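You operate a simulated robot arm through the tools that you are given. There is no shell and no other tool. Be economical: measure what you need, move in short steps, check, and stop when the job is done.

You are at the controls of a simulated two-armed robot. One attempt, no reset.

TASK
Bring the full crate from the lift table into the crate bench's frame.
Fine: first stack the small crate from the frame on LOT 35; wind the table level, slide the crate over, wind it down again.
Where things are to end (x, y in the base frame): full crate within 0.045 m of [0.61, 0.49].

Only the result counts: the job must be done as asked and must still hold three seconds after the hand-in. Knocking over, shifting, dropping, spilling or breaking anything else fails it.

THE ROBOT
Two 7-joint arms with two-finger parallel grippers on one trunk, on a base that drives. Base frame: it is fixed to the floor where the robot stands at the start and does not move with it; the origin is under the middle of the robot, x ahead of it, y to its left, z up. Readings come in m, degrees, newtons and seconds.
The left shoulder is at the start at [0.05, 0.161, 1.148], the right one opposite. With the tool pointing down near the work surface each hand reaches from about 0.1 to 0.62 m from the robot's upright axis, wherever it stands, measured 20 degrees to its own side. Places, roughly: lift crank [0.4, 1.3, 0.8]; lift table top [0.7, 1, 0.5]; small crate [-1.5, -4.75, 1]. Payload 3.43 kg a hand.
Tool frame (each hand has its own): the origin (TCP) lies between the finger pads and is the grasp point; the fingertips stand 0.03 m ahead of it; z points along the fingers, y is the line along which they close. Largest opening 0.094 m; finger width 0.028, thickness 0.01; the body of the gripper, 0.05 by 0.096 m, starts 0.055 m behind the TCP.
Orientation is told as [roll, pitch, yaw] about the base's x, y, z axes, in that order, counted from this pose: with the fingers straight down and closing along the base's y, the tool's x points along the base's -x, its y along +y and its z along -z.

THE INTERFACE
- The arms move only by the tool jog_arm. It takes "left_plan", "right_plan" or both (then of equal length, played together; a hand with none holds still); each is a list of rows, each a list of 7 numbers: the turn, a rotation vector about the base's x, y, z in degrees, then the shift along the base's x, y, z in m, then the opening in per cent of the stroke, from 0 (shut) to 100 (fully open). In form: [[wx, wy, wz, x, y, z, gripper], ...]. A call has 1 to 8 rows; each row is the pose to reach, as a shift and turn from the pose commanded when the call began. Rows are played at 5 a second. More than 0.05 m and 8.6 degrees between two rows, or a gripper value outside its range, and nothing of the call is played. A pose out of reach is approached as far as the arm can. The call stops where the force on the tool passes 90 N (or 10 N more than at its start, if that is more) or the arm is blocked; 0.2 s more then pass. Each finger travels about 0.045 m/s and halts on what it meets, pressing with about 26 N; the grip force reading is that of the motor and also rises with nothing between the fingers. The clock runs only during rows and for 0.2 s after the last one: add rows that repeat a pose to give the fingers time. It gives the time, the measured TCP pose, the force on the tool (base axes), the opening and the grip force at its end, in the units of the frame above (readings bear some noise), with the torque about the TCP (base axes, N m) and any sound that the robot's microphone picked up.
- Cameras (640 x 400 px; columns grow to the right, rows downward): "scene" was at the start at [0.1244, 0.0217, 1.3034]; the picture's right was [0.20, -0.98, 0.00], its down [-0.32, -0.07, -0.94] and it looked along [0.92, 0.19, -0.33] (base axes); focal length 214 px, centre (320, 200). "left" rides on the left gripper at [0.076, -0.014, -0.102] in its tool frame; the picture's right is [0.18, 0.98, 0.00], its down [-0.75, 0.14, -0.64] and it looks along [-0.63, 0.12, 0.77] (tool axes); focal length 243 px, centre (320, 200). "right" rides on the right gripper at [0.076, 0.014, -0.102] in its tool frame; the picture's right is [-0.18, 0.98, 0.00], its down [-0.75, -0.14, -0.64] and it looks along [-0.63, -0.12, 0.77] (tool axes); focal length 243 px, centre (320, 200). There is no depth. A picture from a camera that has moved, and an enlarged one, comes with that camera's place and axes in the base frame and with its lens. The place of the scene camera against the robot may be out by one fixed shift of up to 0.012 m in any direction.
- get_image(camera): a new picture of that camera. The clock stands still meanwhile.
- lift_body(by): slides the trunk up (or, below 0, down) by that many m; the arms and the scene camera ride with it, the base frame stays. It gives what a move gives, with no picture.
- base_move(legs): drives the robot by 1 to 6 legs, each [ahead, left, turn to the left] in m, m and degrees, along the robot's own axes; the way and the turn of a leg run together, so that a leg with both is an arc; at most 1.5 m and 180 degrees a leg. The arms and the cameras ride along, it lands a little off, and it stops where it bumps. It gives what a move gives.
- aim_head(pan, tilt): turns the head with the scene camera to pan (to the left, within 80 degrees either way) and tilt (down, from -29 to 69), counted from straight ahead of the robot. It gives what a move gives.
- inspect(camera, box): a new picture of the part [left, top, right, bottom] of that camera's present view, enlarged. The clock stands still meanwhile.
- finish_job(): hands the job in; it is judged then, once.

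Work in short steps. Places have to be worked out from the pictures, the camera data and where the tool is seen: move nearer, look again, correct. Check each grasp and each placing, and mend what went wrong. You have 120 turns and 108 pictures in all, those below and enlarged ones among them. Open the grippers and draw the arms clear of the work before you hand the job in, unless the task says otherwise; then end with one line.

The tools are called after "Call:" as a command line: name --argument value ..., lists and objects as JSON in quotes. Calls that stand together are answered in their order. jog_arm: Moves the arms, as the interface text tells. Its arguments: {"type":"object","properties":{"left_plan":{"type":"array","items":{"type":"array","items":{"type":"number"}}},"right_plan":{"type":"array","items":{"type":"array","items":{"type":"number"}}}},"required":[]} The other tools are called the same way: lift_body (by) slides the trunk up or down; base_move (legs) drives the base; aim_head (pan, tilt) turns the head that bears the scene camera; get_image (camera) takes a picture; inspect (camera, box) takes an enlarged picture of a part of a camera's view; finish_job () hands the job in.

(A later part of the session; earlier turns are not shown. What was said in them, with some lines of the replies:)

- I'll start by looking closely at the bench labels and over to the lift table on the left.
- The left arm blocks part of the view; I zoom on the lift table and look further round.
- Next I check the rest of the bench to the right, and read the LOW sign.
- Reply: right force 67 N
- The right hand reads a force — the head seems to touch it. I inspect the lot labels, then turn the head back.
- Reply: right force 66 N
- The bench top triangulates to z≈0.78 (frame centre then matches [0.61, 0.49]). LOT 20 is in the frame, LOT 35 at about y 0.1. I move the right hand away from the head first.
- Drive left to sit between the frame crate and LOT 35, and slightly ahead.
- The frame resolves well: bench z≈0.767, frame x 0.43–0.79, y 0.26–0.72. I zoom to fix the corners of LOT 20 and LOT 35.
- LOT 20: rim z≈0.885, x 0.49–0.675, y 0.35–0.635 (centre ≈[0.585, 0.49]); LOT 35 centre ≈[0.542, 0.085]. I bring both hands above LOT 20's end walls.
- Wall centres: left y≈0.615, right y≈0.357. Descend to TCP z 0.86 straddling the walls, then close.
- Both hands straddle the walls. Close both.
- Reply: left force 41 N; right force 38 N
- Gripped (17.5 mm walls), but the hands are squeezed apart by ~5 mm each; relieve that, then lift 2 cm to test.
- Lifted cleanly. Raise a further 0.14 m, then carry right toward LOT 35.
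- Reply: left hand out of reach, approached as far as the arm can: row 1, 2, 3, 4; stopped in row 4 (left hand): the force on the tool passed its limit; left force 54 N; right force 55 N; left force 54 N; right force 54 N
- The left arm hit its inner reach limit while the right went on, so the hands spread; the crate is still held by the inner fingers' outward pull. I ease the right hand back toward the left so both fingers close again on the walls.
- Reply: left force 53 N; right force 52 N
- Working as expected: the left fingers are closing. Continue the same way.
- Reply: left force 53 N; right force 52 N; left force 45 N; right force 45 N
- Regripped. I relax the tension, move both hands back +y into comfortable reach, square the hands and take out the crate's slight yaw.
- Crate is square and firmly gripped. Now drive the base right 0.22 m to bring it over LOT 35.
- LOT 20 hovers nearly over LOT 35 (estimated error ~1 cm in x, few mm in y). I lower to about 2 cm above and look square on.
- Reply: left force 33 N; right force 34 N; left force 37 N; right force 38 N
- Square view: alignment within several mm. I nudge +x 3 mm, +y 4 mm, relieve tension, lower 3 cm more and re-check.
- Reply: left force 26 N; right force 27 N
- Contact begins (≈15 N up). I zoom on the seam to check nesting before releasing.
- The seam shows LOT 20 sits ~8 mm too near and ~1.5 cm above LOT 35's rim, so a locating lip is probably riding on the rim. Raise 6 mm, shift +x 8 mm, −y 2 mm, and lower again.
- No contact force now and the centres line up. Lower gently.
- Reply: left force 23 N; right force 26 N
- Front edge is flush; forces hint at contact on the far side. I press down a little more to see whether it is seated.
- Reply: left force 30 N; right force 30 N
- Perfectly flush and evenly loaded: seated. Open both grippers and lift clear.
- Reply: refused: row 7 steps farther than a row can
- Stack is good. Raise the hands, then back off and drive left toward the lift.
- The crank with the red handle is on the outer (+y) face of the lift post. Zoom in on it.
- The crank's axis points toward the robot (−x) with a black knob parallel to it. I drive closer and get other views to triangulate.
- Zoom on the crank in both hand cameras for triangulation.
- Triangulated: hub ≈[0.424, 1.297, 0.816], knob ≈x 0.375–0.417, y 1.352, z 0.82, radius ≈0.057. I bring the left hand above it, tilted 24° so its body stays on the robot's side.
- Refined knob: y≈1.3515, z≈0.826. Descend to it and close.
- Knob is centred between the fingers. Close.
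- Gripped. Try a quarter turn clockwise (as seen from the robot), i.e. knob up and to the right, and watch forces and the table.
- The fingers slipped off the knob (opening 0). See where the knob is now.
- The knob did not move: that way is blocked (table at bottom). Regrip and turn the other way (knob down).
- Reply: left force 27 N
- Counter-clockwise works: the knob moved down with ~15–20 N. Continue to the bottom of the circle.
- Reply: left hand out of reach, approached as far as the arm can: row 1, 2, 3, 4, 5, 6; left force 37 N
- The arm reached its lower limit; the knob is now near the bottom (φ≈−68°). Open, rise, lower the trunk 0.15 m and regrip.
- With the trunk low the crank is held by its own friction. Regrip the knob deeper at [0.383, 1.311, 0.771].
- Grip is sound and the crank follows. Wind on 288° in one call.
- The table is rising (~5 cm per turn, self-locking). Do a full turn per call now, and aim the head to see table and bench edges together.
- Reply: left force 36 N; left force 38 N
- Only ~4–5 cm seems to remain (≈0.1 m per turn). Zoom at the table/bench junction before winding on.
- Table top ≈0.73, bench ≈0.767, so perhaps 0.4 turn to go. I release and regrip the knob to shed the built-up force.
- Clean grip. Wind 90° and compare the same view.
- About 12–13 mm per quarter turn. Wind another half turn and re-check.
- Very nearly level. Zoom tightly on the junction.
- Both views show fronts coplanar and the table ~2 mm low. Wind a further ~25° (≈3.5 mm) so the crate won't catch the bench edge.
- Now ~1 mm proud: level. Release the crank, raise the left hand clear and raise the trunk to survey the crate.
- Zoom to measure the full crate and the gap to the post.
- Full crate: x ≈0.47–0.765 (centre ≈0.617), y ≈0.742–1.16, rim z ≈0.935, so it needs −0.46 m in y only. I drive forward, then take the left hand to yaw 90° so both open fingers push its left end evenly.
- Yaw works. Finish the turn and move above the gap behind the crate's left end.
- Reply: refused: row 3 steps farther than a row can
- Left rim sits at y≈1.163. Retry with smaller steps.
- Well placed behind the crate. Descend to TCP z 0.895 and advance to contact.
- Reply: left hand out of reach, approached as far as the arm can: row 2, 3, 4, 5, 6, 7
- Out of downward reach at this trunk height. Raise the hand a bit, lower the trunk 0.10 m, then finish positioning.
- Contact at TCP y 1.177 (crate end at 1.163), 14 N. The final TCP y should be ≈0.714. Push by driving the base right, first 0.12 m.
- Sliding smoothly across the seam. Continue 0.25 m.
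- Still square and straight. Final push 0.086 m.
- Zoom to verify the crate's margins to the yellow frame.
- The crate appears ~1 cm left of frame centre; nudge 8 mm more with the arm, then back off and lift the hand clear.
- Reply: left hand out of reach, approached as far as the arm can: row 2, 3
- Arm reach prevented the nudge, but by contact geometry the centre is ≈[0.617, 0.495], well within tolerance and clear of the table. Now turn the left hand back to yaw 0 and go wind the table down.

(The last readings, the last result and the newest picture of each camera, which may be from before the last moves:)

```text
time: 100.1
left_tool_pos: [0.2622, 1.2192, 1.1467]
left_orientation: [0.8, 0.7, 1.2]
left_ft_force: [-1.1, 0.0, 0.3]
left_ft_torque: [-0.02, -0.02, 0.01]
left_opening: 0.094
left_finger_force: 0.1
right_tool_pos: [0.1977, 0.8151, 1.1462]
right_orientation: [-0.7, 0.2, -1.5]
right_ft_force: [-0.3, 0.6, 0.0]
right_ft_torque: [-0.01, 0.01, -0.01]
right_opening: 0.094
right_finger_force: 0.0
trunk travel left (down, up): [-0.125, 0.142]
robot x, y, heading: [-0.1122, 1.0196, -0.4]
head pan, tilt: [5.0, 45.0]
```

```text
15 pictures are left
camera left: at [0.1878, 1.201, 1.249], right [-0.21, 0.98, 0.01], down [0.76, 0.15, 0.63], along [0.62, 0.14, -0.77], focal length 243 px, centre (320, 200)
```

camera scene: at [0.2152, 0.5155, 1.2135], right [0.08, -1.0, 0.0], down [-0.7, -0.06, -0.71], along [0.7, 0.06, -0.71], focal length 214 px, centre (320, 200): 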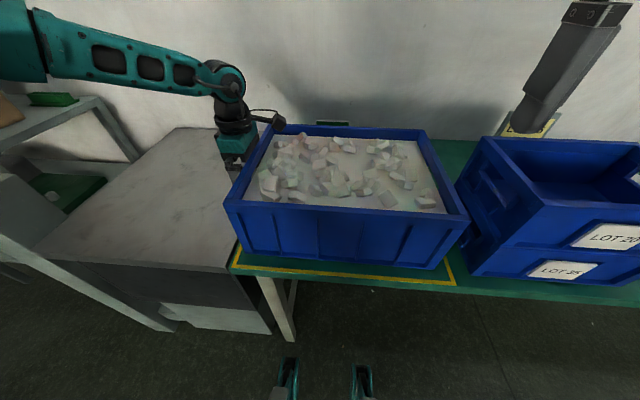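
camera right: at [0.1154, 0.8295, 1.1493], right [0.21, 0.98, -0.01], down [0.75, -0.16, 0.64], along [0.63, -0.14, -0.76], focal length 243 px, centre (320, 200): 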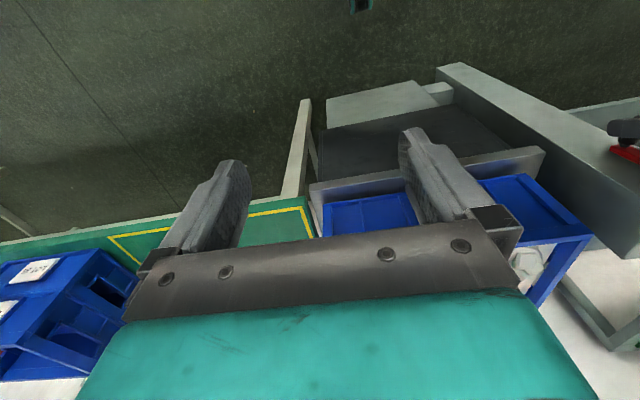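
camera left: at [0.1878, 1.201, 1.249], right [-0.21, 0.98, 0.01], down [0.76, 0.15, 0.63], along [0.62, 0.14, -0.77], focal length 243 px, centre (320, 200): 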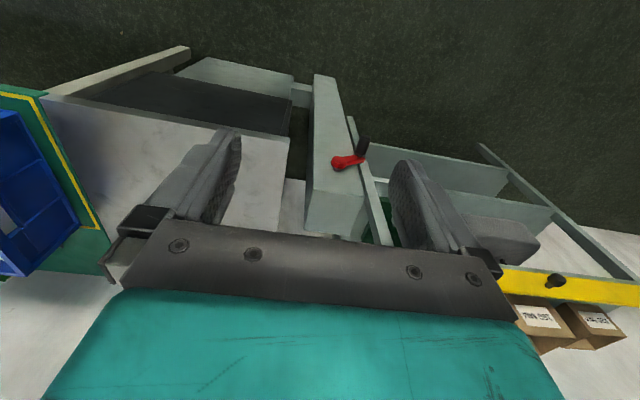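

Same base pose as before; the knob should be at ≈[1.343, 0.797]. Tilt and move the hand over it, lower the trunk 0.10 m.

Call:
jog_arm --left_plan '[[0, -8, -0.4, 0.025, 0.035, 0, 100], [0, -16, -0.8, 0.05, 0.07, 0, 100], [0, -24.5, -1.2, 0.075, 0.105, 0, 100], [0, -24.5, -1.2, 0.085, 0.1235, 0, 100], [0, -24.5, -1.2, 0.085, 0.1235, -0.045, 100], [0, -24.5, -1.2, 0.085, 0.1235, -0.09, 100]]'

Call:
lift_body --by -0.1

Call:
get_image --camera "left"

```text
time: 101.5
left_tool_pos: [0.3476, 1.3423, 1.0558]
left_orientation: [0.4, -23.9, 0.2]
left_ft_force: [-0.1, 0.2, 0.5]
left_ft_torque: [0.0, -0.02, -0.01]
left_opening: 0.0939
left_finger_force: 0.2
right_tool_pos: [0.1992, 0.8139, 1.147]
right_orientation: [-0.7, 0.2, -1.6]
right_ft_force: [-0.2, -0.3, -0.1]
right_ft_torque: [-0.01, 0.01, -0.01]
right_opening: 0.094
right_finger_force: 0.1
trunk travel left (down, up): [-0.125, 0.142]
robot x, y, heading: [-0.1134, 1.0232, -0.3]
head pan, tilt: [5.0, 45.0]
```

```text
time: 102.8
left_tool_pos: [0.3473, 1.3423, 0.9573]
left_orientation: [0.5, -23.8, 0.1]
left_ft_force: [-0.8, 0.5, -0.1]
left_ft_torque: [0.02, 0.05, 0.03]
left_opening: 0.0941
left_finger_force: 0.2
right_tool_pos: [0.198, 0.8131, 1.0456]
right_orientation: [-0.7, 0.1, -1.6]
right_ft_force: [1.0, 0.7, -0.1]
right_ft_torque: [0.02, -0.03, 0.01]
right_opening: 0.0938
right_finger_force: 0.1
trunk travel left (down, up): [-0.025, 0.242]
robot x, y, heading: [-0.1101, 1.0222, -0.3]
head pan, tilt: [5.0, 45.0]
```

```text
14 pictures are left
camera left: at [0.2364, 1.3256, 1.0187], right [-0.17, 0.98, -0.07], down [0.43, 0.14, 0.89], along [0.89, 0.13, -0.45], focal length 243 px, centre (320, 200)
```

left: 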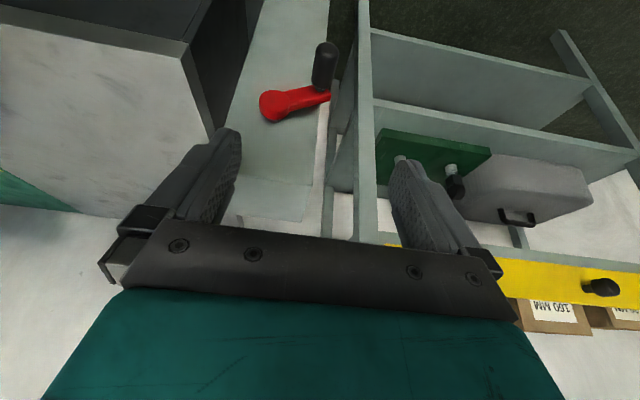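

Knob confirmed at ≈[1.341, 0.798]. Descend and grip.

Call:
jog_arm --left_plan '[[0, 0, 0, 0.008, 0, -0.045, 100], [0, 0, 0, 0.016, 0, -0.09, 100], [0, 0, 0, 0.024, 0, -0.13, 100], [0, 0, 0, 0.033, 0, -0.16, 100], [0, 0, 0, 0.033, 0, -0.16, 50], [0, 0, 0, 0.033, 0, -0.16, 0], [0, 0, 0, 0.033, 0, -0.16, 0], [0, 0, 0, 0.033, 0, -0.16, 0]]'

Call:
jog_arm --left_plan '[[0, 0, 0, 0, 0, 0, 0], [0, 0, 0, 0, 0, 0, 0], [0, 0, 0, 0, 0.004, 0.012, 0], [0, 0, 0, 0, 0.0061, 0.0221, 0], [0, 0, 0, 0, 0.0061, 0.0221, 0]]'

Call:
get_image --camera "left"

```text
time: 104.6
left_tool_pos: [0.38, 1.3441, 0.7959]
left_orientation: [0.5, -23.8, 0.1]
left_ft_force: [0.3, 3.5, -2.8]
left_ft_torque: [0.03, -0.23, -0.21]
left_opening: 0.0225
left_finger_force: 14.8
right_tool_pos: [0.2003, 0.8147, 1.0462]
right_orientation: [-0.7, 0.2, -1.6]
right_ft_force: [0.9, -0.1, 1.0]
right_ft_torque: [-0.03, 0.0, 0.0]
right_opening: 0.094
right_finger_force: 0.1
trunk travel left (down, up): [-0.025, 0.242]
robot x, y, heading: [-0.1131, 1.0179, -0.4]
head pan, tilt: [5.0, 45.0]
```

```text
time: 105.8
left_tool_pos: [0.3792, 1.3503, 0.8161]
left_orientation: [0.6, -23.5, 0.2]
left_ft_force: [2.3, 16.7, -11.9]
left_ft_torque: [0.1, 1.3, -0.81]
left_opening: 0.0225
left_finger_force: 45.2
right_tool_pos: [0.2, 0.8164, 1.0465]
right_orientation: [-0.8, 0.2, -1.5]
right_ft_force: [-0.6, -0.9, 0.2]
right_ft_torque: [-0.03, 0.01, -0.01]
right_opening: 0.0942
right_finger_force: 0.0
trunk travel left (down, up): [-0.025, 0.242]
robot x, y, heading: [-0.1122, 1.0201, -0.1]
head pan, tilt: [5.0, 45.0]
```

```text
13 pictures are left
camera left: at [0.2694, 1.3344, 0.879], right [-0.18, 0.98, -0.06], down [0.43, 0.14, 0.89], along [0.88, 0.13, -0.45], focal length 243 px, centre (320, 200)
```

left: 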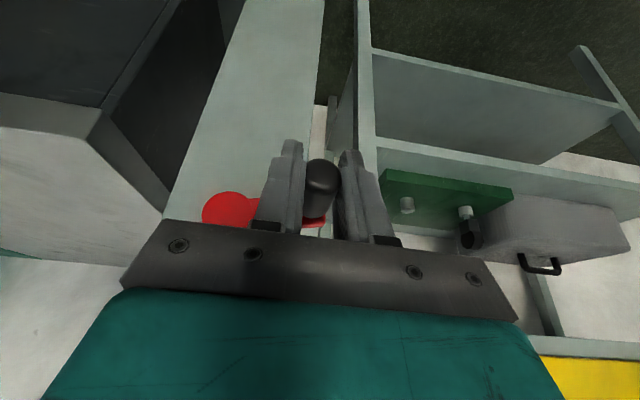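

The crank turns down easily. Wind 288° clockwise.

Call:
jog_arm --left_plan '[[0, 0, 0, 0, -0.0074, 0.0317, 0], [0, 0, 0, 0, -0.0329, 0.0523, 0], [0, 0, 0, 0, -0.0656, 0.054, 0], [0, 0, 0, 0, -0.0931, 0.0362, 0], [0, 0, 0, 0, -0.1048, 0.0056, 0], [0, 0, 0, 0, -0.0964, -0.0261, 0], [0, 0, 0, 0, -0.0709, -0.0467, 0], [0, 0, 0, 0, -0.0382, -0.0484, 0]]'

Call:
get_image --camera "left"

```text
time: 107.6
left_tool_pos: [0.3805, 1.3038, 0.7723]
left_orientation: [0.2, -24.0, -0.2]
left_ft_force: [-5.8, -11.8, 14.9]
left_ft_torque: [-0.07, -0.99, 0.21]
left_opening: 0.0225
left_finger_force: 44.7
right_tool_pos: [0.1982, 0.8113, 1.046]
right_orientation: [-0.7, 0.1, -1.6]
right_ft_force: [-0.8, 0.0, 0.3]
right_ft_torque: [-0.02, -0.02, 0.02]
right_opening: 0.0942
right_finger_force: 0.0
trunk travel left (down, up): [-0.025, 0.242]
robot x, y, heading: [-0.1132, 1.0205, -0.3]
head pan, tilt: [5.0, 45.0]
```

```text
12 pictures are left
camera left: at [0.269, 1.2902, 0.8336], right [-0.17, 0.98, -0.07], down [0.43, 0.14, 0.89], along [0.89, 0.12, -0.44], focal length 243 px, centre (320, 200)
```

left: 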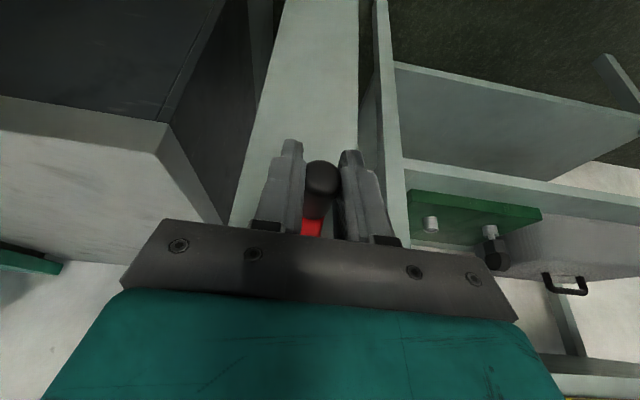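

Following well. Next 288°.

Call:
jog_arm --left_plan '[[0, 0, 0, 0, 0.0275, 0.0178, 0], [0, 0, 0, 0, 0.0392, 0.0484, 0], [0, 0, 0, 0, 0.0308, 0.0801, 0], [0, 0, 0, 0, 0.0053, 0.1007, 0], [0, 0, 0, 0, -0.0274, 0.1024, 0], [0, 0, 0, 0, -0.0549, 0.0846, 0], [0, 0, 0, 0, -0.0666, 0.054, 0], [0, 0, 0, 0, -0.0582, 0.0223, 0]]'

```text
time: 109.4
left_tool_pos: [0.3795, 1.2544, 0.7921]
left_orientation: [0.7, -23.8, 0.1]
left_ft_force: [-2.0, 16.2, 18.4]
left_ft_torque: [0.11, 0.92, -0.9]
left_opening: 0.0221
left_finger_force: 45.2
right_tool_pos: [0.1976, 0.815, 1.0469]
right_orientation: [-0.7, 0.1, -1.5]
right_ft_force: [0.1, -0.1, -0.5]
right_ft_torque: [0.01, 0.01, 0.0]
right_opening: 0.0939
right_finger_force: 0.1
trunk travel left (down, up): [-0.025, 0.242]
robot x, y, heading: [-0.1149, 1.0209, -0.5]
head pan, tilt: [5.0, 45.0]
```

Call:
jog_arm --left_plan '[[0, 0, 0, 0, 0.0255, -0.0206, 0], [0, 0, 0, 0, 0.0582, -0.0223, 0], [0, 0, 0, 0, 0.0857, -0.0045, 0], [0, 0, 0, 0, 0.0974, 0.0261, 0], [0, 0, 0, 0, 0.089, 0.0578, 0], [0, 0, 0, 0, 0.0635, 0.0784, 0], [0, 0, 0, 0, 0.0308, 0.0801, 0], [0, 0, 0, 0, 0.0033, 0.0623, 0]]'

Call:
get_image --camera "left"

```text
time: 111.2
left_tool_pos: [0.3791, 1.2526, 0.8537]
left_orientation: [0.3, -23.8, -0.1]
left_ft_force: [9.0, -2.7, 7.1]
left_ft_torque: [-0.02, 0.84, -0.36]
left_opening: 0.0224
left_finger_force: 45.5
right_tool_pos: [0.1995, 0.8128, 1.0466]
right_orientation: [-0.6, 0.2, -1.5]
right_ft_force: [-0.2, 0.4, 0.2]
right_ft_torque: [-0.01, 0.0, 0.0]
right_opening: 0.0938
right_finger_force: 0.0
trunk travel left (down, up): [-0.025, 0.242]
robot x, y, heading: [-0.1113, 1.0202, -0.4]
head pan, tilt: [5.0, 45.0]
```

```text
11 pictures are left
camera left: at [0.2691, 1.2368, 0.9164], right [-0.17, 0.98, -0.07], down [0.43, 0.14, 0.89], along [0.89, 0.12, -0.45], focal length 243 px, centre (320, 200)
```

left: 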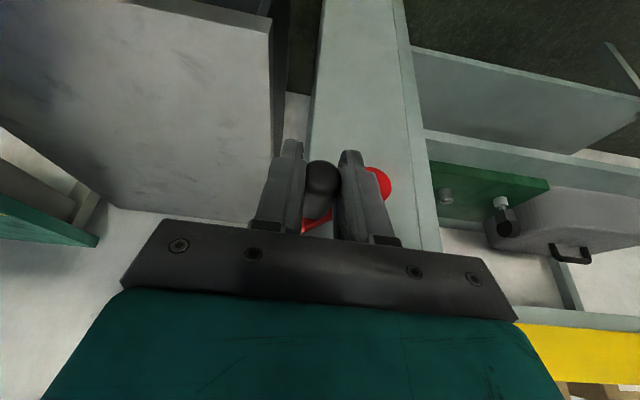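

Last 219° back to where the crank started.

Call:
jog_arm --left_plan '[[0, 0, 0, 0, -0.0117, -0.0306, 0], [0, 0, 0, 0, -0.0033, -0.0623, 0], [0, 0, 0, 0, 0.0222, -0.0829, 0], [0, 0, 0, 0, 0.0549, -0.0846, 0], [0, 0, 0, 0, 0.0824, -0.0668, 0], [0, 0, 0, 0, 0.0924, -0.0471, 0], [0, 0, 0, 0, 0.0942, -0.0334, 0], [0, 0, 0, 0, 0.0942, -0.0334, 0]]'

Call:
get_image --camera "left"

```text
time: 113.0
left_tool_pos: [0.3795, 1.3525, 0.8178]
left_orientation: [0.6, -23.4, 0.2]
left_ft_force: [6.3, 7.7, -10.6]
left_ft_torque: [0.02, 0.8, -0.9]
left_opening: 0.0222
left_finger_force: 45.2
right_tool_pos: [0.1992, 0.8146, 1.0441]
right_orientation: [-0.6, 0.2, -1.5]
right_ft_force: [0.8, -0.7, -0.6]
right_ft_torque: [0.0, 0.01, -0.03]
right_opening: 0.094
right_finger_force: 0.0
trunk travel left (down, up): [-0.025, 0.242]
robot x, y, heading: [-0.1131, 1.0231, -0.3]
head pan, tilt: [5.0, 45.0]
```

```text
10 pictures are left
camera left: at [0.2691, 1.335, 0.8818], right [-0.18, 0.98, -0.06], down [0.44, 0.14, 0.89], along [0.88, 0.13, -0.45], focal length 243 px, centre (320, 200)
```

left: 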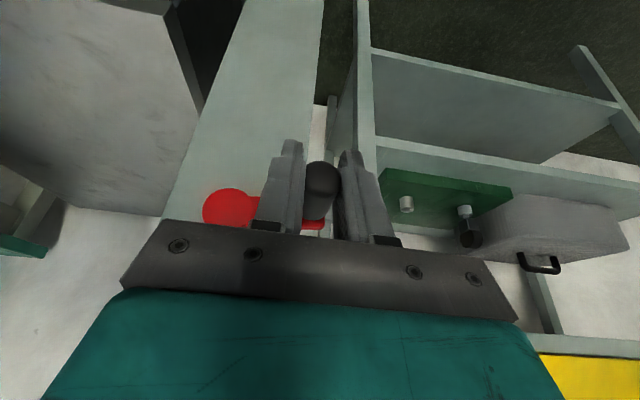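

Looks like the original low position. Probe a little further clockwise to confirm the lower stop.

Call:
jog_arm --left_plan '[[0, 0, 0, 0, 0, 0.004, 0], [0, 0, 0, 0, -0.001, 0.008, 0], [0, 0, 0, 0, -0.001, 0.008, 0]]'

Call:
aim_head --pan 0 --tilt 40

Call:
get_image --camera "scene"

```text
time: 113.8
left_tool_pos: [0.3784, 1.353, 0.826]
left_orientation: [0.6, -23.6, 0.3]
left_ft_force: [-0.5, 20.8, -10.8]
left_ft_torque: [0.13, 0.9, -0.7]
left_opening: 0.0224
left_finger_force: 45.1
right_tool_pos: [0.2003, 0.8163, 1.0456]
right_orientation: [-0.7, 0.2, -1.5]
right_ft_force: [-0.4, -0.5, 0.8]
right_ft_torque: [0.03, 0.01, 0.01]
right_opening: 0.0938
right_finger_force: 0.0
trunk travel left (down, up): [-0.025, 0.242]
robot x, y, heading: [-0.1125, 1.0223, -0.3]
head pan, tilt: [5.0, 45.0]
```

```text
time: 114.5
left_tool_pos: [0.3798, 1.3523, 0.8263]
left_orientation: [0.6, -23.5, 0.2]
left_ft_force: [-0.6, 23.4, -10.7]
left_ft_torque: [0.12, 0.39, -0.53]
left_opening: 0.0224
left_finger_force: 45.1
right_tool_pos: [0.1998, 0.8155, 1.0449]
right_orientation: [-0.8, 0.3, -1.7]
right_ft_force: [-0.1, -0.1, 0.4]
right_ft_torque: [-0.06, 0.01, -0.03]
right_opening: 0.0941
right_finger_force: 0.0
trunk travel left (down, up): [-0.025, 0.242]
robot x, y, heading: [-0.1107, 1.0247, -0.3]
head pan, tilt: [0.0, 40.0]
```

```text
9 pictures are left
camera scene: at [0.0068, 1.0257, 1.1206], right [-0.01, -1.0, 0.0], down [-0.64, 0.0, -0.77], along [0.77, -0.01, -0.64], focal length 214 px, centre (320, 200)
```

scene: 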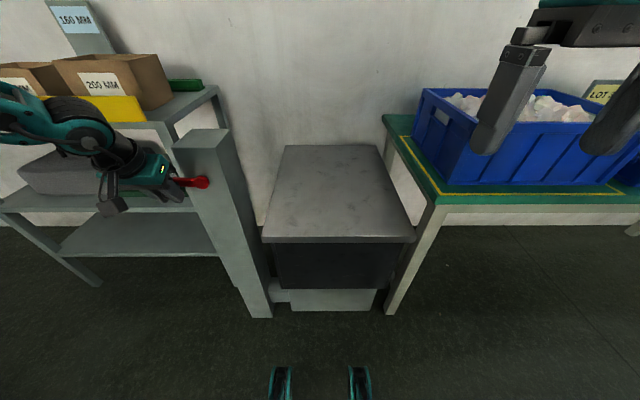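

Crank still followed a bit. Probe ~15° more, gently, to find the stop.

Call:
jog_arm --left_plan '[[0, 0, 0, 0, -0.001, 0.004, 0], [0, 0, 0, 0, -0.002, 0.008, 0], [0, 0, 0, 0, -0.004, 0.012, 0], [0, 0, 0, 0, -0.004, 0.012, 0]]'

Call:
get_image --camera "left"

```text
time: 115.5
left_tool_pos: [0.3776, 1.352, 0.8335]
left_orientation: [0.8, -22.8, 0.5]
left_ft_force: [7.2, 31.9, -30.5]
left_ft_torque: [0.34, 0.1, -0.84]
left_opening: 0.0222
left_finger_force: 45.2
right_tool_pos: [0.2015, 0.817, 1.0451]
right_orientation: [-0.9, 0.3, -1.6]
right_ft_force: [-0.5, 1.0, -0.9]
right_ft_torque: [0.01, 0.0, -0.04]
right_opening: 0.0941
right_finger_force: 0.1
trunk travel left (down, up): [-0.025, 0.242]
robot x, y, heading: [-0.1114, 1.0214, -0.2]
head pan, tilt: [0.0, 40.0]
```

```text
8 pictures are left
camera left: at [0.2694, 1.3342, 0.8979], right [-0.18, 0.98, -0.06], down [0.44, 0.14, 0.89], along [0.88, 0.14, -0.46], focal length 243 px, centre (320, 200)
```

left: 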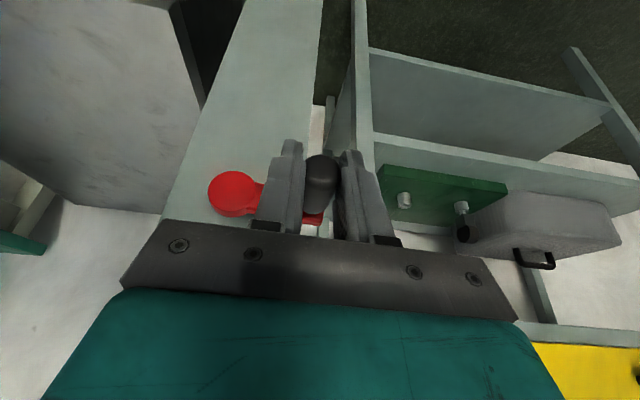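

Resistance jumps to 30 N: the lower stop is reached. Release the crank, lift away, raise the trunk and retreat.

Call:
jog_arm --left_plan '[[0, 0, 0, 0, 0.002, -0.008, 0], [0, 0, 0, 0, 0.002, -0.008, 100], [0, 0, 0, 0, 0.002, -0.008, 100], [0, 0, 0, 0, 0.002, -0.008, 100], [0, 0, 0, -0.005, 0.002, 0.01, 100], [0, 0, 0, -0.015, 0, 0.055, 100], [0, 0, 0, -0.025, 0, 0.1, 100], [0, 0, 0, -0.04, -0.02, 0.14, 100]]'

Call:
lift_body --by 0.15

Call:
base_move --legs '[[-0.1, 0, 0], [0, -0.5, 0]]'

Call:
aim_head --pan 0 --tilt 35

Call:
get_image --camera "scene"

```text
time: 117.3
left_tool_pos: [0.3383, 1.3247, 0.9819]
left_orientation: [0.5, -23.8, 0.0]
left_ft_force: [0.3, 0.2, 0.6]
left_ft_torque: [0.04, 0.03, 0.01]
left_opening: 0.0941
left_finger_force: 0.1
right_tool_pos: [0.1974, 0.8146, 1.046]
right_orientation: [-0.6, 0.1, -1.7]
right_ft_force: [-0.2, 0.5, -0.1]
right_ft_torque: [-0.02, 0.0, 0.04]
right_opening: 0.094
right_finger_force: 0.1
trunk travel left (down, up): [-0.025, 0.242]
robot x, y, heading: [-0.1114, 1.021, -0.2]
head pan, tilt: [0.0, 40.0]
```

```text
time: 119.0
left_tool_pos: [0.3397, 1.3239, 1.132]
left_orientation: [0.4, -23.8, 0.2]
left_ft_force: [0.3, -0.3, 0.2]
left_ft_torque: [0.0, 0.02, 0.01]
left_opening: 0.0939
left_finger_force: 0.0
right_tool_pos: [0.1999, 0.8136, 1.1948]
right_orientation: [-0.7, 0.2, -1.6]
right_ft_force: [0.0, 0.4, -0.9]
right_ft_torque: [0.0, 0.0, 0.01]
right_opening: 0.0942
right_finger_force: 0.0
trunk travel left (down, up): [-0.175, 0.092]
robot x, y, heading: [-0.112, 1.0267, -0.1]
head pan, tilt: [0.0, 40.0]
```

```text
time: 122.7
left_tool_pos: [0.2369, 0.8241, 1.1301]
left_orientation: [0.5, -23.7, 0.1]
left_ft_force: [0.9, -0.1, -0.5]
left_ft_torque: [0.02, 0.0, 0.05]
left_opening: 0.0938
left_finger_force: 0.1
right_tool_pos: [0.0966, 0.3138, 1.197]
right_orientation: [-0.6, 0.2, -1.5]
right_ft_force: [0.7, 0.3, -0.7]
right_ft_torque: [0.04, -0.02, 0.01]
right_opening: 0.0938
right_finger_force: 0.0
trunk travel left (down, up): [-0.175, 0.092]
robot x, y, heading: [-0.2126, 0.5231, -0.5]
head pan, tilt: [0.0, 40.0]
```

```text
time: 123.4
left_tool_pos: [0.2358, 0.8252, 1.1312]
left_orientation: [0.4, -23.7, 0.2]
left_ft_force: [0.7, -0.7, 0.7]
left_ft_torque: [-0.02, -0.02, 0.01]
left_opening: 0.0939
left_finger_force: 0.0
right_tool_pos: [0.0961, 0.315, 1.1957]
right_orientation: [-0.7, 0.2, -1.5]
right_ft_force: [0.7, -0.2, -0.4]
right_ft_torque: [0.03, -0.03, 0.0]
right_opening: 0.0941
right_finger_force: 0.2
trunk travel left (down, up): [-0.175, 0.092]
robot x, y, heading: [-0.2134, 0.5218, -0.4]
head pan, tilt: [0.0, 35.0]
```

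```text
7 pictures are left
camera scene: at [-0.0935, 0.5245, 1.2782], right [-0.01, -1.0, 0.0], down [-0.57, 0.0, -0.82], along [0.82, 0.0, -0.57], focal length 214 px, centre (320, 200)
```

scene: 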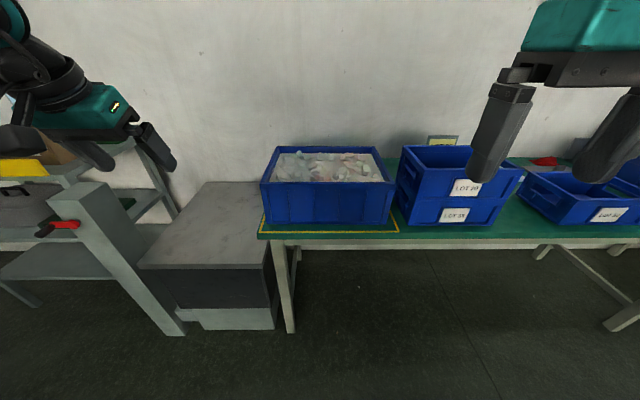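

Everything is in place; zoom to verify crate position and that the LOW sign behind still stands.

Call:
inspect --camera "scene" --box '[240, 120, 540, 260]'

```text
2.13 times, centred on (390, 190) of scene
camera zoom: at [-0.0935, 0.5245, 1.2782], right [-0.01, -1.0, 0.0], down [-0.57, 0.0, -0.82], along [0.82, 0.0, -0.57], focal length 458 px, centre (171, 221)
```

zoom: 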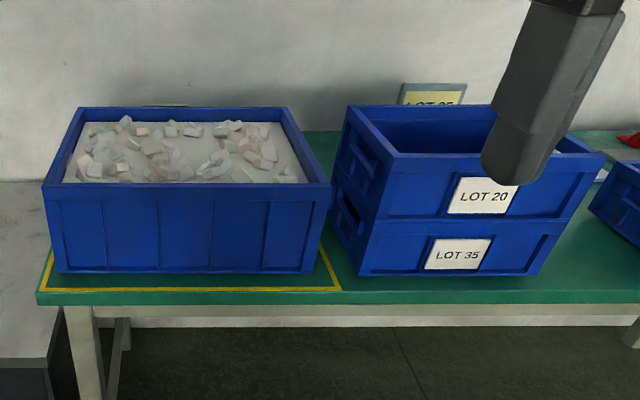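

The full crate sits inside the frame (centre ≈[0.62, 0.50]). LOT 20 is stacked flush on LOT 35, the LOW sign still stands, the table is down, and both hands are open and clear. Handing in.

Call:
finish_job

```text
The job is handed in.
```

The job is handed in: the full crate sits in the bench frame at about [0.62, 0.50], roughly 1.5 cm off the target. LOT 20 is stacked flush on LOT 35, and the lift table is wound back down to its lower stop.
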